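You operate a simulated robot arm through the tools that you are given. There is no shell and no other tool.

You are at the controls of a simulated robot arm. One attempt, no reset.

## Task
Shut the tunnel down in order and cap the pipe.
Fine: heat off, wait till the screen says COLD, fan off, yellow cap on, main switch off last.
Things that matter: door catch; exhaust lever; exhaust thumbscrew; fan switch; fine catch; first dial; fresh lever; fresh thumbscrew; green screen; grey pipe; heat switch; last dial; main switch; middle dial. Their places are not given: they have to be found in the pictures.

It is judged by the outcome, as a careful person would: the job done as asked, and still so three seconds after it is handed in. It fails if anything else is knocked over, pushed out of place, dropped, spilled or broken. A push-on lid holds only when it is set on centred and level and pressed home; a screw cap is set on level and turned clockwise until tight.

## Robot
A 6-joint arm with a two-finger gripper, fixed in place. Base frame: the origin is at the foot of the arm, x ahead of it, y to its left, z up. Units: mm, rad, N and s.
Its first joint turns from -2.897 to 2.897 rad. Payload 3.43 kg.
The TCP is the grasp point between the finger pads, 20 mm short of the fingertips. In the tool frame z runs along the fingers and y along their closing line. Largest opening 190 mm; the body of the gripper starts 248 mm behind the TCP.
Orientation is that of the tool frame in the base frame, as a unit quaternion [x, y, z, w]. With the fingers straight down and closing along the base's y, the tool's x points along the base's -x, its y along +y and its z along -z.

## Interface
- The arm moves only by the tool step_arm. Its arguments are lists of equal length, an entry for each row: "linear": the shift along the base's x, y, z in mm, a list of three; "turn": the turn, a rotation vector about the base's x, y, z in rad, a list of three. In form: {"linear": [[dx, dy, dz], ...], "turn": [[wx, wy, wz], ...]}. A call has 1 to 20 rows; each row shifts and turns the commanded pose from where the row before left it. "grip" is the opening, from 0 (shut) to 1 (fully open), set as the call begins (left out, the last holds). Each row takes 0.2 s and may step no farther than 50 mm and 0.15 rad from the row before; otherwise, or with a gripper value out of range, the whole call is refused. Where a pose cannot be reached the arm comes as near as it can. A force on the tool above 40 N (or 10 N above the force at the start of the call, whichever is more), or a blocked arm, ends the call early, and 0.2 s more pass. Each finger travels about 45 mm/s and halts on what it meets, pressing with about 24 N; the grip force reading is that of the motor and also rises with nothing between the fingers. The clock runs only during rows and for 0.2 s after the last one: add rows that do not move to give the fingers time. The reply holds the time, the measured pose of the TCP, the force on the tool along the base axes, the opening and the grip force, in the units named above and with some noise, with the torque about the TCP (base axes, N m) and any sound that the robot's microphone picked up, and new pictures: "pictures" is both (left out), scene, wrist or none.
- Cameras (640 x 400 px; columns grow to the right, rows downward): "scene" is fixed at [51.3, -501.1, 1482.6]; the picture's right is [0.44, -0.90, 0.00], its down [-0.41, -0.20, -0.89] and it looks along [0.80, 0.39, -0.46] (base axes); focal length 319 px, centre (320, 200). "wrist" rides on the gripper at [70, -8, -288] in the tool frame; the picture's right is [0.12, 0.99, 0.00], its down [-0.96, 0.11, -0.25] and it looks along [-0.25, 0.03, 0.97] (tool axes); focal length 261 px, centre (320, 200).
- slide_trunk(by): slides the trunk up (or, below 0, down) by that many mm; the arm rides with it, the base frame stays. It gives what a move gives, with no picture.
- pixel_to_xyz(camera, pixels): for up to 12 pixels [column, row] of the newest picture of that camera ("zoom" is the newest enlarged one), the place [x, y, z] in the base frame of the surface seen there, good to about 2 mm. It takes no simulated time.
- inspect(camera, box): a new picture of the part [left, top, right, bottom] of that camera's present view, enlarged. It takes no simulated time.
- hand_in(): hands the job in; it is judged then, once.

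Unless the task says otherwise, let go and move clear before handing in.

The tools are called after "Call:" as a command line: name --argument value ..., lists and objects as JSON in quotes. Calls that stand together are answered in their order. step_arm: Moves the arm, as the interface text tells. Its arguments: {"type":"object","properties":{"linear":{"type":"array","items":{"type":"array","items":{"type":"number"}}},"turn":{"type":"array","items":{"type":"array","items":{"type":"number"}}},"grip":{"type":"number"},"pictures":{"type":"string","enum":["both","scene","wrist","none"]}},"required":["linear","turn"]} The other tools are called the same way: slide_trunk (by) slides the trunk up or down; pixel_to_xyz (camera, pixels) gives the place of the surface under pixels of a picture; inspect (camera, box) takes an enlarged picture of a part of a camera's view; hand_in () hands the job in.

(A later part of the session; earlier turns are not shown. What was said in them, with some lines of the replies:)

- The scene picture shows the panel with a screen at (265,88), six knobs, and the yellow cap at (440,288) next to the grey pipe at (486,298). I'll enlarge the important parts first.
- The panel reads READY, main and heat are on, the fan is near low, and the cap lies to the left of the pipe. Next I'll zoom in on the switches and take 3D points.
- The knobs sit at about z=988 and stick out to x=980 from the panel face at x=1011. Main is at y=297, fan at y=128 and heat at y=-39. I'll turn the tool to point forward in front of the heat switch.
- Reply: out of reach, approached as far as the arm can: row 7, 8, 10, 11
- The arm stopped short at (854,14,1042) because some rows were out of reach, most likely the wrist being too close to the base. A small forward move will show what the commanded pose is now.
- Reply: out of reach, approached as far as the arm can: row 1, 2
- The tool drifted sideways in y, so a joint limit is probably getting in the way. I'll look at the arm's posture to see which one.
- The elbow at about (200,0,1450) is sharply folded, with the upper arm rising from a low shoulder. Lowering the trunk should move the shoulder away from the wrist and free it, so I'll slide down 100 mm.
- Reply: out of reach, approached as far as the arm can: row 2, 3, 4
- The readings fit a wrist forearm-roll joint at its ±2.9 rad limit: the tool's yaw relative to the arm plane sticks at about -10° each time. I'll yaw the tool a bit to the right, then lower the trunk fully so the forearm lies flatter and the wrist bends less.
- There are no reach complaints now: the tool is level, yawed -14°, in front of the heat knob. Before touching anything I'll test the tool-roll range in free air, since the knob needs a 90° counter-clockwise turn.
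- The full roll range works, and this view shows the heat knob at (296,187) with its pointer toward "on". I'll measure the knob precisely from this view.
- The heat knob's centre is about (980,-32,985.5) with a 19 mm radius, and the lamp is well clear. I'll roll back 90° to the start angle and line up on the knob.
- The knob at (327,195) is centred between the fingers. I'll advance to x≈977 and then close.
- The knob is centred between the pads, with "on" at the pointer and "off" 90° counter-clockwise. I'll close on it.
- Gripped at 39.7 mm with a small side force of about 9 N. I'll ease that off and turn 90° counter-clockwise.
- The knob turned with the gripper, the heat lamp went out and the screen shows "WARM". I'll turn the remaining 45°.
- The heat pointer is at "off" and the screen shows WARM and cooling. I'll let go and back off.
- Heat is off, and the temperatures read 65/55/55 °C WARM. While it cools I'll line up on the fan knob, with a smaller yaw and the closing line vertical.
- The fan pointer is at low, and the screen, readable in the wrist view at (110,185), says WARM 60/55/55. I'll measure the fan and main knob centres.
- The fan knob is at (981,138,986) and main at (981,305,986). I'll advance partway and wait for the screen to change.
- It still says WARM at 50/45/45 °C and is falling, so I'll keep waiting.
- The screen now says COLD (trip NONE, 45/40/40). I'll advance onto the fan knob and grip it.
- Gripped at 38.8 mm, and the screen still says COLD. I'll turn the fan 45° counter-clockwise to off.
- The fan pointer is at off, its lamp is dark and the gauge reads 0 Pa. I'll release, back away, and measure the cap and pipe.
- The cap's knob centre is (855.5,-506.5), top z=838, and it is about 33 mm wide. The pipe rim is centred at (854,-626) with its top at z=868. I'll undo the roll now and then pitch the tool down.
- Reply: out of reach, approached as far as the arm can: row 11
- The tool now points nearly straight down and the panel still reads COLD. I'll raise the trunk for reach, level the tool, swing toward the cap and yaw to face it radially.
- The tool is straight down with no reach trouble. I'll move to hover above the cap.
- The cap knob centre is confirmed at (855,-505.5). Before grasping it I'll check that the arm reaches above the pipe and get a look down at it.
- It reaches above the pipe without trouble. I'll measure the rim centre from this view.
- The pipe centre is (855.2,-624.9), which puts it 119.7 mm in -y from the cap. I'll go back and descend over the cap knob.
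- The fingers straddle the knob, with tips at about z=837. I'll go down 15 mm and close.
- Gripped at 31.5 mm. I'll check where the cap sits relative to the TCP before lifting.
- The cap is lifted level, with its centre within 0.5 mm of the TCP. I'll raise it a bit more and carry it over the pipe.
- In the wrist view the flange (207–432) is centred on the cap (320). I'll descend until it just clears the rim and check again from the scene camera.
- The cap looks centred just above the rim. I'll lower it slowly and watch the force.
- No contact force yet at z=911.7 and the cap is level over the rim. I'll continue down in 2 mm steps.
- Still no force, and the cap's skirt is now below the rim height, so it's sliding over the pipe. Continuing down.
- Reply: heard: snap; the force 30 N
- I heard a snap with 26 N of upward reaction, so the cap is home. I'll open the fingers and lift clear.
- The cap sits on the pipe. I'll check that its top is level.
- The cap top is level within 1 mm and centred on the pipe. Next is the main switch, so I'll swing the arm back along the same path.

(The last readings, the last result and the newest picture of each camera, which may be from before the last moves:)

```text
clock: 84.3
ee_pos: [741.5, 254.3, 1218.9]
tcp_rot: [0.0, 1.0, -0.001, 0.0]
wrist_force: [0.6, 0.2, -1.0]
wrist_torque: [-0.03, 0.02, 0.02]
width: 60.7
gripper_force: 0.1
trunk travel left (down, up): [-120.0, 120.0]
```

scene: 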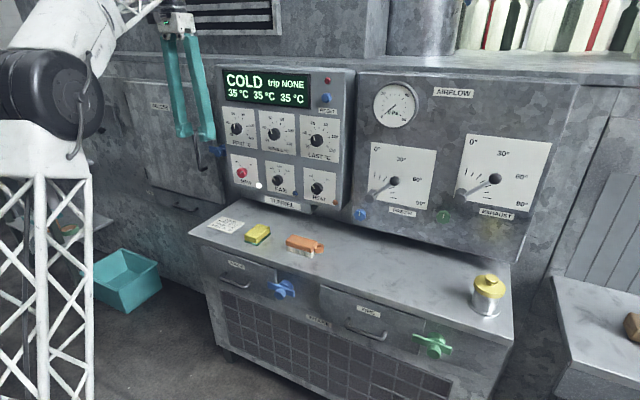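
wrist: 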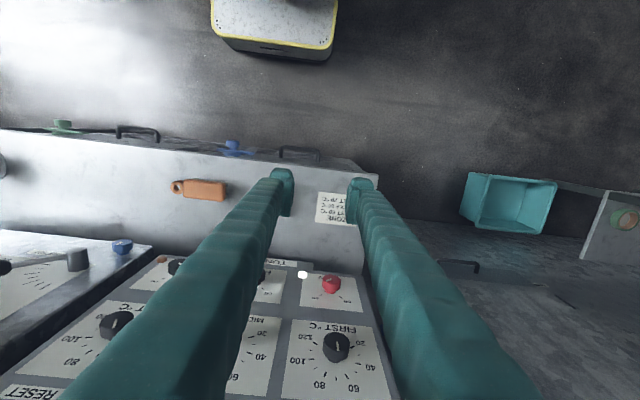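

The scene shows the cap on the pipe and COLD 35/35/35, with main still on. I'll lower the trunk a bit and pitch the tool forward in front of the main switch at y≈300.

Call:
slide_trunk --by -70

Call:
step_arm --linear '[[10, 4.5, -14.5], [10, 4.5, -14.5], [10, 4.5, -14.5], [10, 4.5, -14.5], [10, 4.5, -14.5], [10, 4.5, -14.5], [10, 4.5, -14.5], [10, 4.5, -14.5], [10, 4.5, -14.5], [10, 4.5, -14.5], [10, 4.5, -14.5], [0, 0, 0], [0, 0, 0]]' --turn '[[0, -0.1428, 0], [0, -0.1428, 0], [0, -0.1428, 0], [0, -0.1428, 0], [0, -0.1428, 0], [0, -0.1428, 0], [0, -0.1428, 0], [0, -0.1428, 0], [0, -0.1428, 0], [0, -0.1428, 0], [0, -0.1428, 0], [0, 0, 0], [0, 0, 0]]' --grip 0.38

```text
clock: 85.4
ee_pos: [740.1, 254.0, 1149.7]
tcp_rot: [0.0, 1.0, 0.0, 0.0]
wrist_force: [-0.7, 0.1, 0.0]
wrist_torque: [0.01, 0.01, -0.05]
width: 60.7
gripper_force: 0.1
trunk travel left (down, up): [-50.0, 190.0]
```

```text
clock: 88.2
ee_pos: [849.4, 305.2, 991.6]
tcp_rot: [0.0, 0.707, 0.001, 0.707]
wrist_force: [0.1, 0.8, 0.4]
wrist_torque: [0.0, 0.0, 0.01]
width: 72.1
gripper_force: 0.1
trunk travel left (down, up): [-50.0, 190.0]
```

scene: 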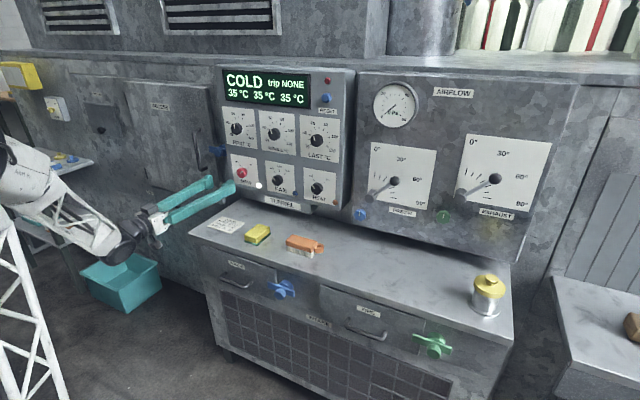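
wrist: 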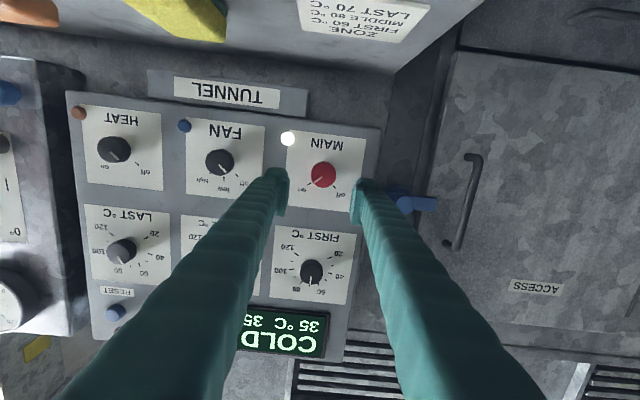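

The tool points exactly forward at the main knob (322,175), whose lamp is lit. I'll measure the knob and the nearby blue door catch.

Call:
inspect --camera "wrist" --box '[270, 110, 450, 250]'

Call:
pixel_to_xyz --camera "wrist" --pixels '[[323, 162], [323, 187], [310, 175], [335, 175], [323, 175], [405, 203], [430, 204], [398, 195], [288, 138], [375, 160]]'

```text
2.86 times, centred on (360, 180) of wrist
```

zoom: 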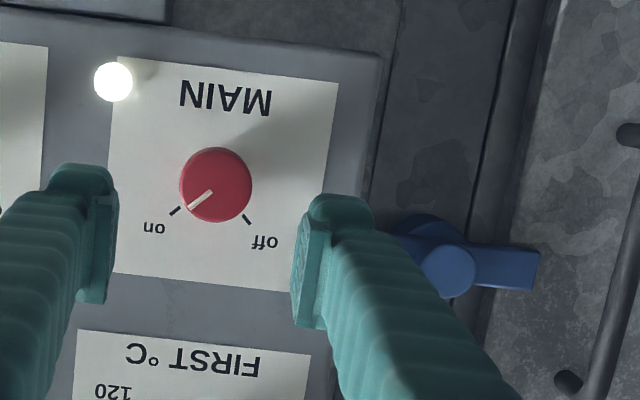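

```text
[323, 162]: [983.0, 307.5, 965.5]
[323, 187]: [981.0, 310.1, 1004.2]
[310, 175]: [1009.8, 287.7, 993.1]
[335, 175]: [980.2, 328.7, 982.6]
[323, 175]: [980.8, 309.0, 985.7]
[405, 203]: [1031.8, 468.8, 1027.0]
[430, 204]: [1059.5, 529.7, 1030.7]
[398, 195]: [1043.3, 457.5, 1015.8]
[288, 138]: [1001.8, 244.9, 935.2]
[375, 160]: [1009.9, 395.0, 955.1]
```

Call:
pixel_to_xyz --camera "zoom" --pixels '[[184, 185], [248, 185], [215, 152], [215, 218], [192, 162], [238, 208], [192, 208], [238, 162]]'

```text
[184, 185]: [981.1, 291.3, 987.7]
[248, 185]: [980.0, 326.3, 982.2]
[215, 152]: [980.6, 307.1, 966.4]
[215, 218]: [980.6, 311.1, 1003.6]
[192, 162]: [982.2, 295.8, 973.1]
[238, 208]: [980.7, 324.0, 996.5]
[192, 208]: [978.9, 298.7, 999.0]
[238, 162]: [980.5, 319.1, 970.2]
```

The main knob's centre is (981,308.7,985), which matches the 170 mm spacing. I'll pre-roll 45°, align and approach.

Call:
step_arm --linear '[[10, 0.6, -1.1], [10, 0.6, -1.1], [10, 0.6, -1.1], [10, 0.6, -1.1], [10, 0.6, -1.1], [10, 0.5, -1], [0, 0, 0]]' --turn '[[-0.131, 0, 0], [-0.131, 0, 0], [-0.131, 0, 0], [-0.131, 0, 0], [-0.131, 0, 0], [-0.131, 0, 0], [0, 0, 0]]'

Call:
inspect --camera "wrist" --box '[240, 120, 400, 240]'

```text
clock: 89.8
ee_pos: [911.3, 307.1, 982.8]
tcp_rot: [-0.271, 0.654, -0.271, 0.652]
wrist_force: [-0.6, 0.2, 0.6]
wrist_torque: [-0.02, 0.01, 0.02]
width: 72.0
gripper_force: 0.1
trunk travel left (down, up): [-50.0, 190.0]
```

scene: 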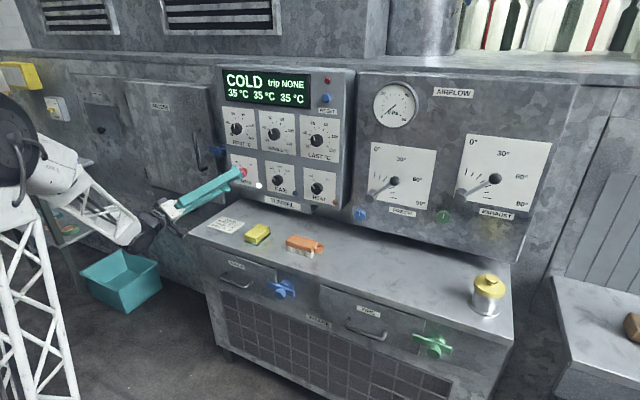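
wrist: 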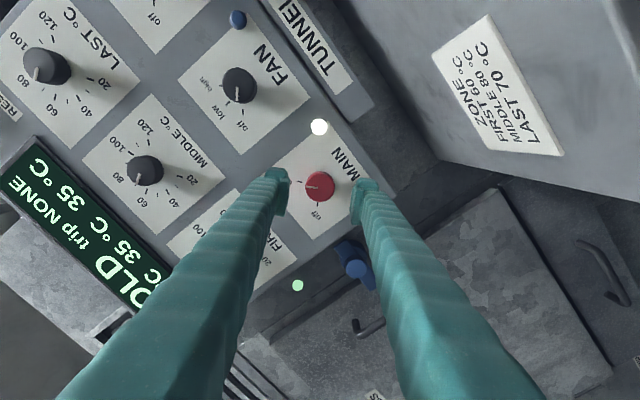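

```text
3.33 times, centred on (320, 180) of wrist
```

zoom: 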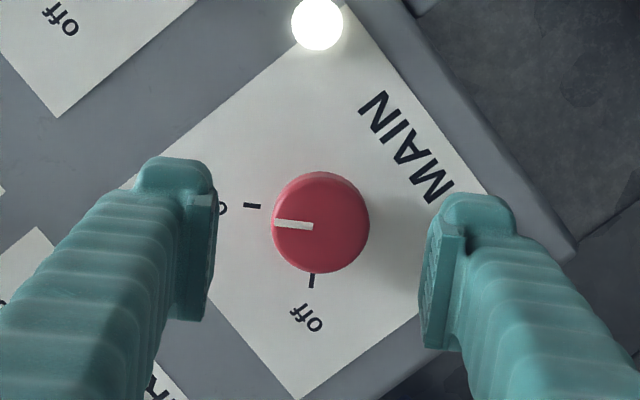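

The red knob is centred between the fingers. I'll advance 66 mm and grip it.

Call:
step_arm --linear '[[14, 0.2, 0.2], [14, 0.2, 0.2], [14, 0.2, 0.2], [14, 0.2, 0.2], [10, 0, 0], [0, 0, 0]]' --turn '[[0, 0, 0], [0, 0, 0], [0, 0, 0], [0, 0, 0], [0, 0, 0], [0, 0, 0]]' --pictures "none"

Call:
step_arm --linear '[[0, 0, 0], [0, 0, 0], [0, 0, 0], [0, 0, 0], [0, 0, 0]]' --turn '[[0, 0, 0], [0, 0, 0], [0, 0, 0], [0, 0, 0], [0, 0, 0]]' --grip 0.15 --pictures "wrist"

```text
clock: 91.2
ee_pos: [975.7, 307.3, 982.7]
tcp_rot: [-0.271, 0.654, -0.269, 0.653]
wrist_force: [0.4, 0.2, -0.6]
wrist_torque: [0.0, -0.02, 0.0]
width: 72.2
gripper_force: 0.1
trunk travel left (down, up): [-50.0, 190.0]
```

```text
clock: 92.4
ee_pos: [977.2, 309.1, 984.0]
tcp_rot: [-0.27, 0.654, -0.271, 0.653]
wrist_force: [1.1, 0.3, -0.4]
wrist_torque: [0.01, -0.01, 0.04]
width: 38.4
gripper_force: 45.1
trunk travel left (down, up): [-50.0, 190.0]
```

wrist: 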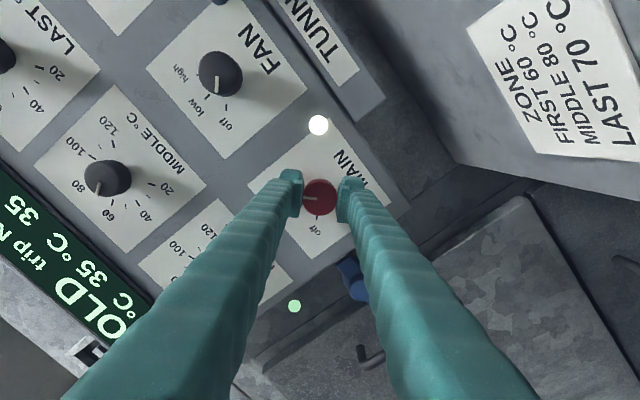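

A clean centred grip (38.4 mm, negligible side force). I'll turn 90° counter-clockwise to off.

Call:
step_arm --linear '[[0, 0, 0], [0, 0, 0], [0, 0, 0], [0, 0, 0], [0, 0, 0], [0, 0, 0], [0, 0, 0], [0, 0, 0], [0, 0, 0], [0, 0, 0], [0, 0, 0], [0, 0, 0], [0, 0, 0]]' --turn '[[-0.131, 0, 0], [-0.131, 0, 0], [-0.131, 0, 0], [-0.131, 0, 0], [-0.131, 0, 0], [-0.131, 0, 0], [-0.131, 0, 0], [-0.131, 0, 0], [-0.131, 0, 0], [-0.131, 0, 0], [-0.131, 0, 0], [-0.131, 0, 0], [0, 0, 0]]'

Call:
inspect --camera "wrist" --box '[240, 120, 400, 240]'

```text
clock: 95.2
ee_pos: [975.3, 308.9, 987.2]
tcp_rot: [0.653, -0.268, 0.655, -0.27]
wrist_force: [18.3, 4.3, 32.5]
wrist_torque: [0.18, -0.28, -0.11]
width: 38.6
gripper_force: 44.6
trunk travel left (down, up): [-50.0, 190.0]
```

scene: 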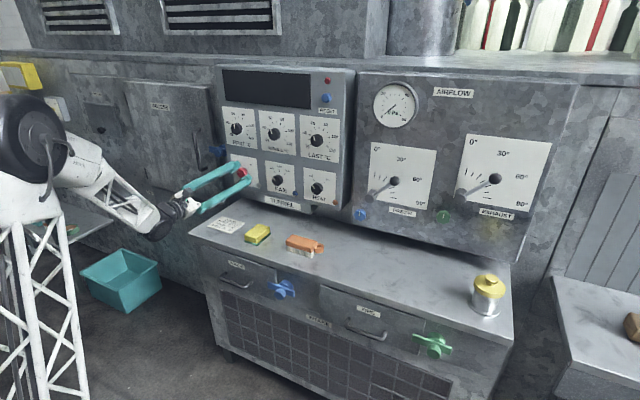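
wrist: 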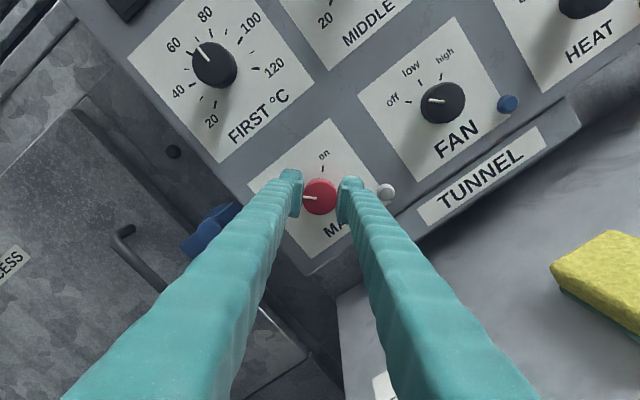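

```text
3.33 times, centred on (320, 180) of wrist
```

zoom: 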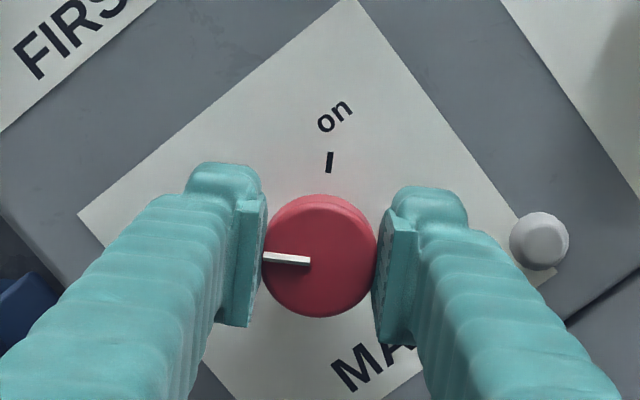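

The screen is dark, the main lamp is out and the pointer is at off. I'll release and retreat.

Call:
step_arm --linear '[[0, 0, 0], [0, 0, 0], [0, 0, 0], [-25, 0, 0], [-25, 0, 0], [-25, 0, 0], [-25, 0, 0], [-25, 0, 0], [0, 0, 0]]' --turn '[[0, 0, 0], [0, 0, 0], [0, 0, 0], [0, 0, 0], [0, 0, 0], [0, 0, 0], [0, 0, 0], [0, 0, 0], [0, 0, 0]]' --grip 0.38

Call:
inspect --camera "scene" --box '[210, 60, 360, 215]'

Call:
inspect --camera "scene" --box '[440, 250, 530, 330]'

Call:
inspect --camera "wrist" --box '[220, 50, 640, 300]'

```text
clock: 97.2
ee_pos: [852.0, 306.6, 984.0]
tcp_rot: [0.653, -0.271, 0.654, -0.269]
wrist_force: [-0.3, 0.4, 0.8]
wrist_torque: [-0.01, 0.01, -0.01]
width: 72.0
gripper_force: 0.0
trunk travel left (down, up): [-50.0, 190.0]
```

scene: 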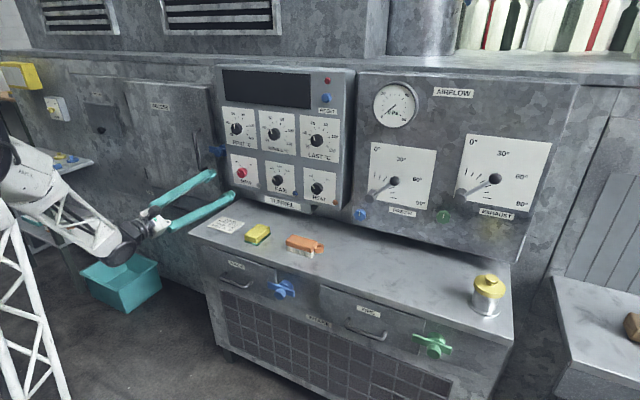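
wrist: 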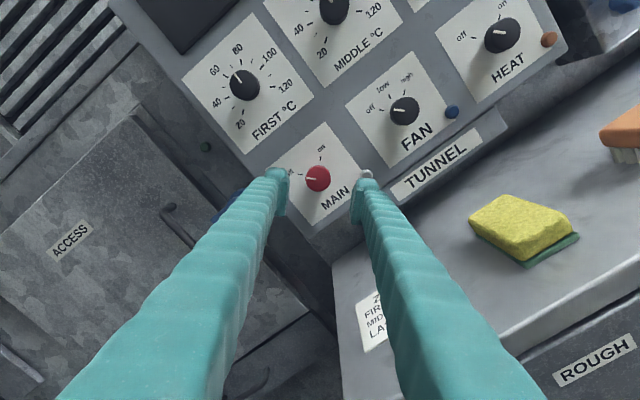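

```text
2.58 times, centred on (285, 138) of scene
```

zoom: 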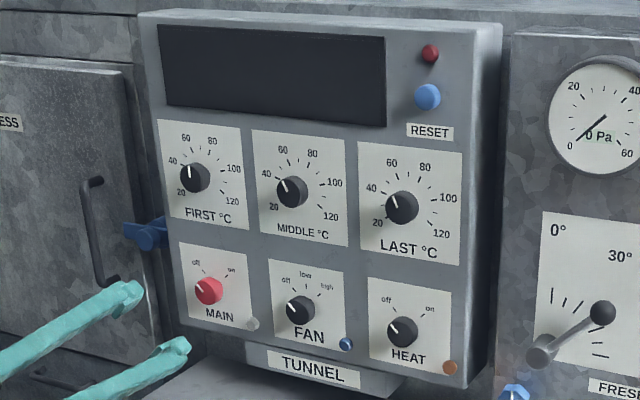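

```text
5.00 times, centred on (485, 290) of scene
```

zoom: 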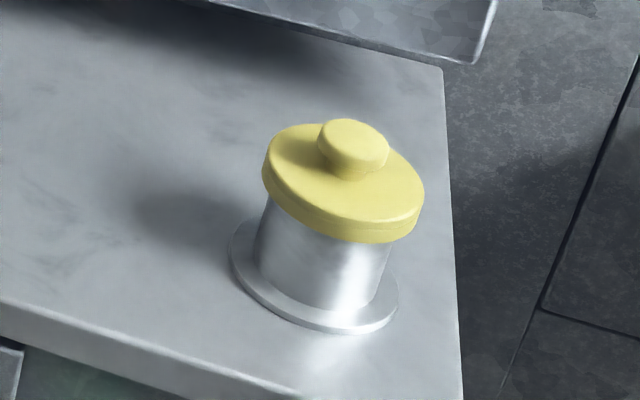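

```text
1.52 times, centred on (430, 175) of wrist
```

zoom: 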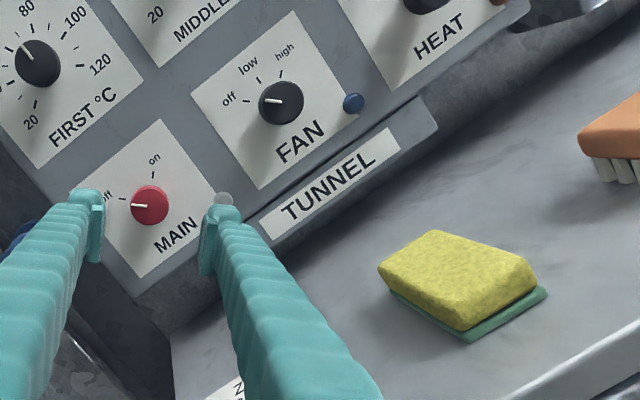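

All three switches point to off, all lamps and the screen are dark, and the cap sits level on the pipe. The dials and everything else look unchanged and the arm is clear, so I'm handing in.

Call:
hand_in

```text
The job is handed in.
```

The tunnel is shut down in the order you asked, the yellow cap is on the pipe, and I've handed the job in. I haven't seen a verdict yet.

1. **Heat:** I turned it off, and the screen went to WARM and began cooling.
2. **Wait:** I held until the screen said COLD, with the zones at 45, 40 and 40 °C.
3. **Fan:** I turned it off, and the airflow gauge dropped to 0 Pa.
4. **Cap:** I pressed it onto the pipe with an audible snap. It measured level to about 1 mm and centred to about 1–2 mm.
5. **Main:** I turned it off last, and the screen and all the lamps went dark.

In the last pictures, the dials, levers and the items on the counter looked unmoved. The gripper had let go and was clear of the panel.
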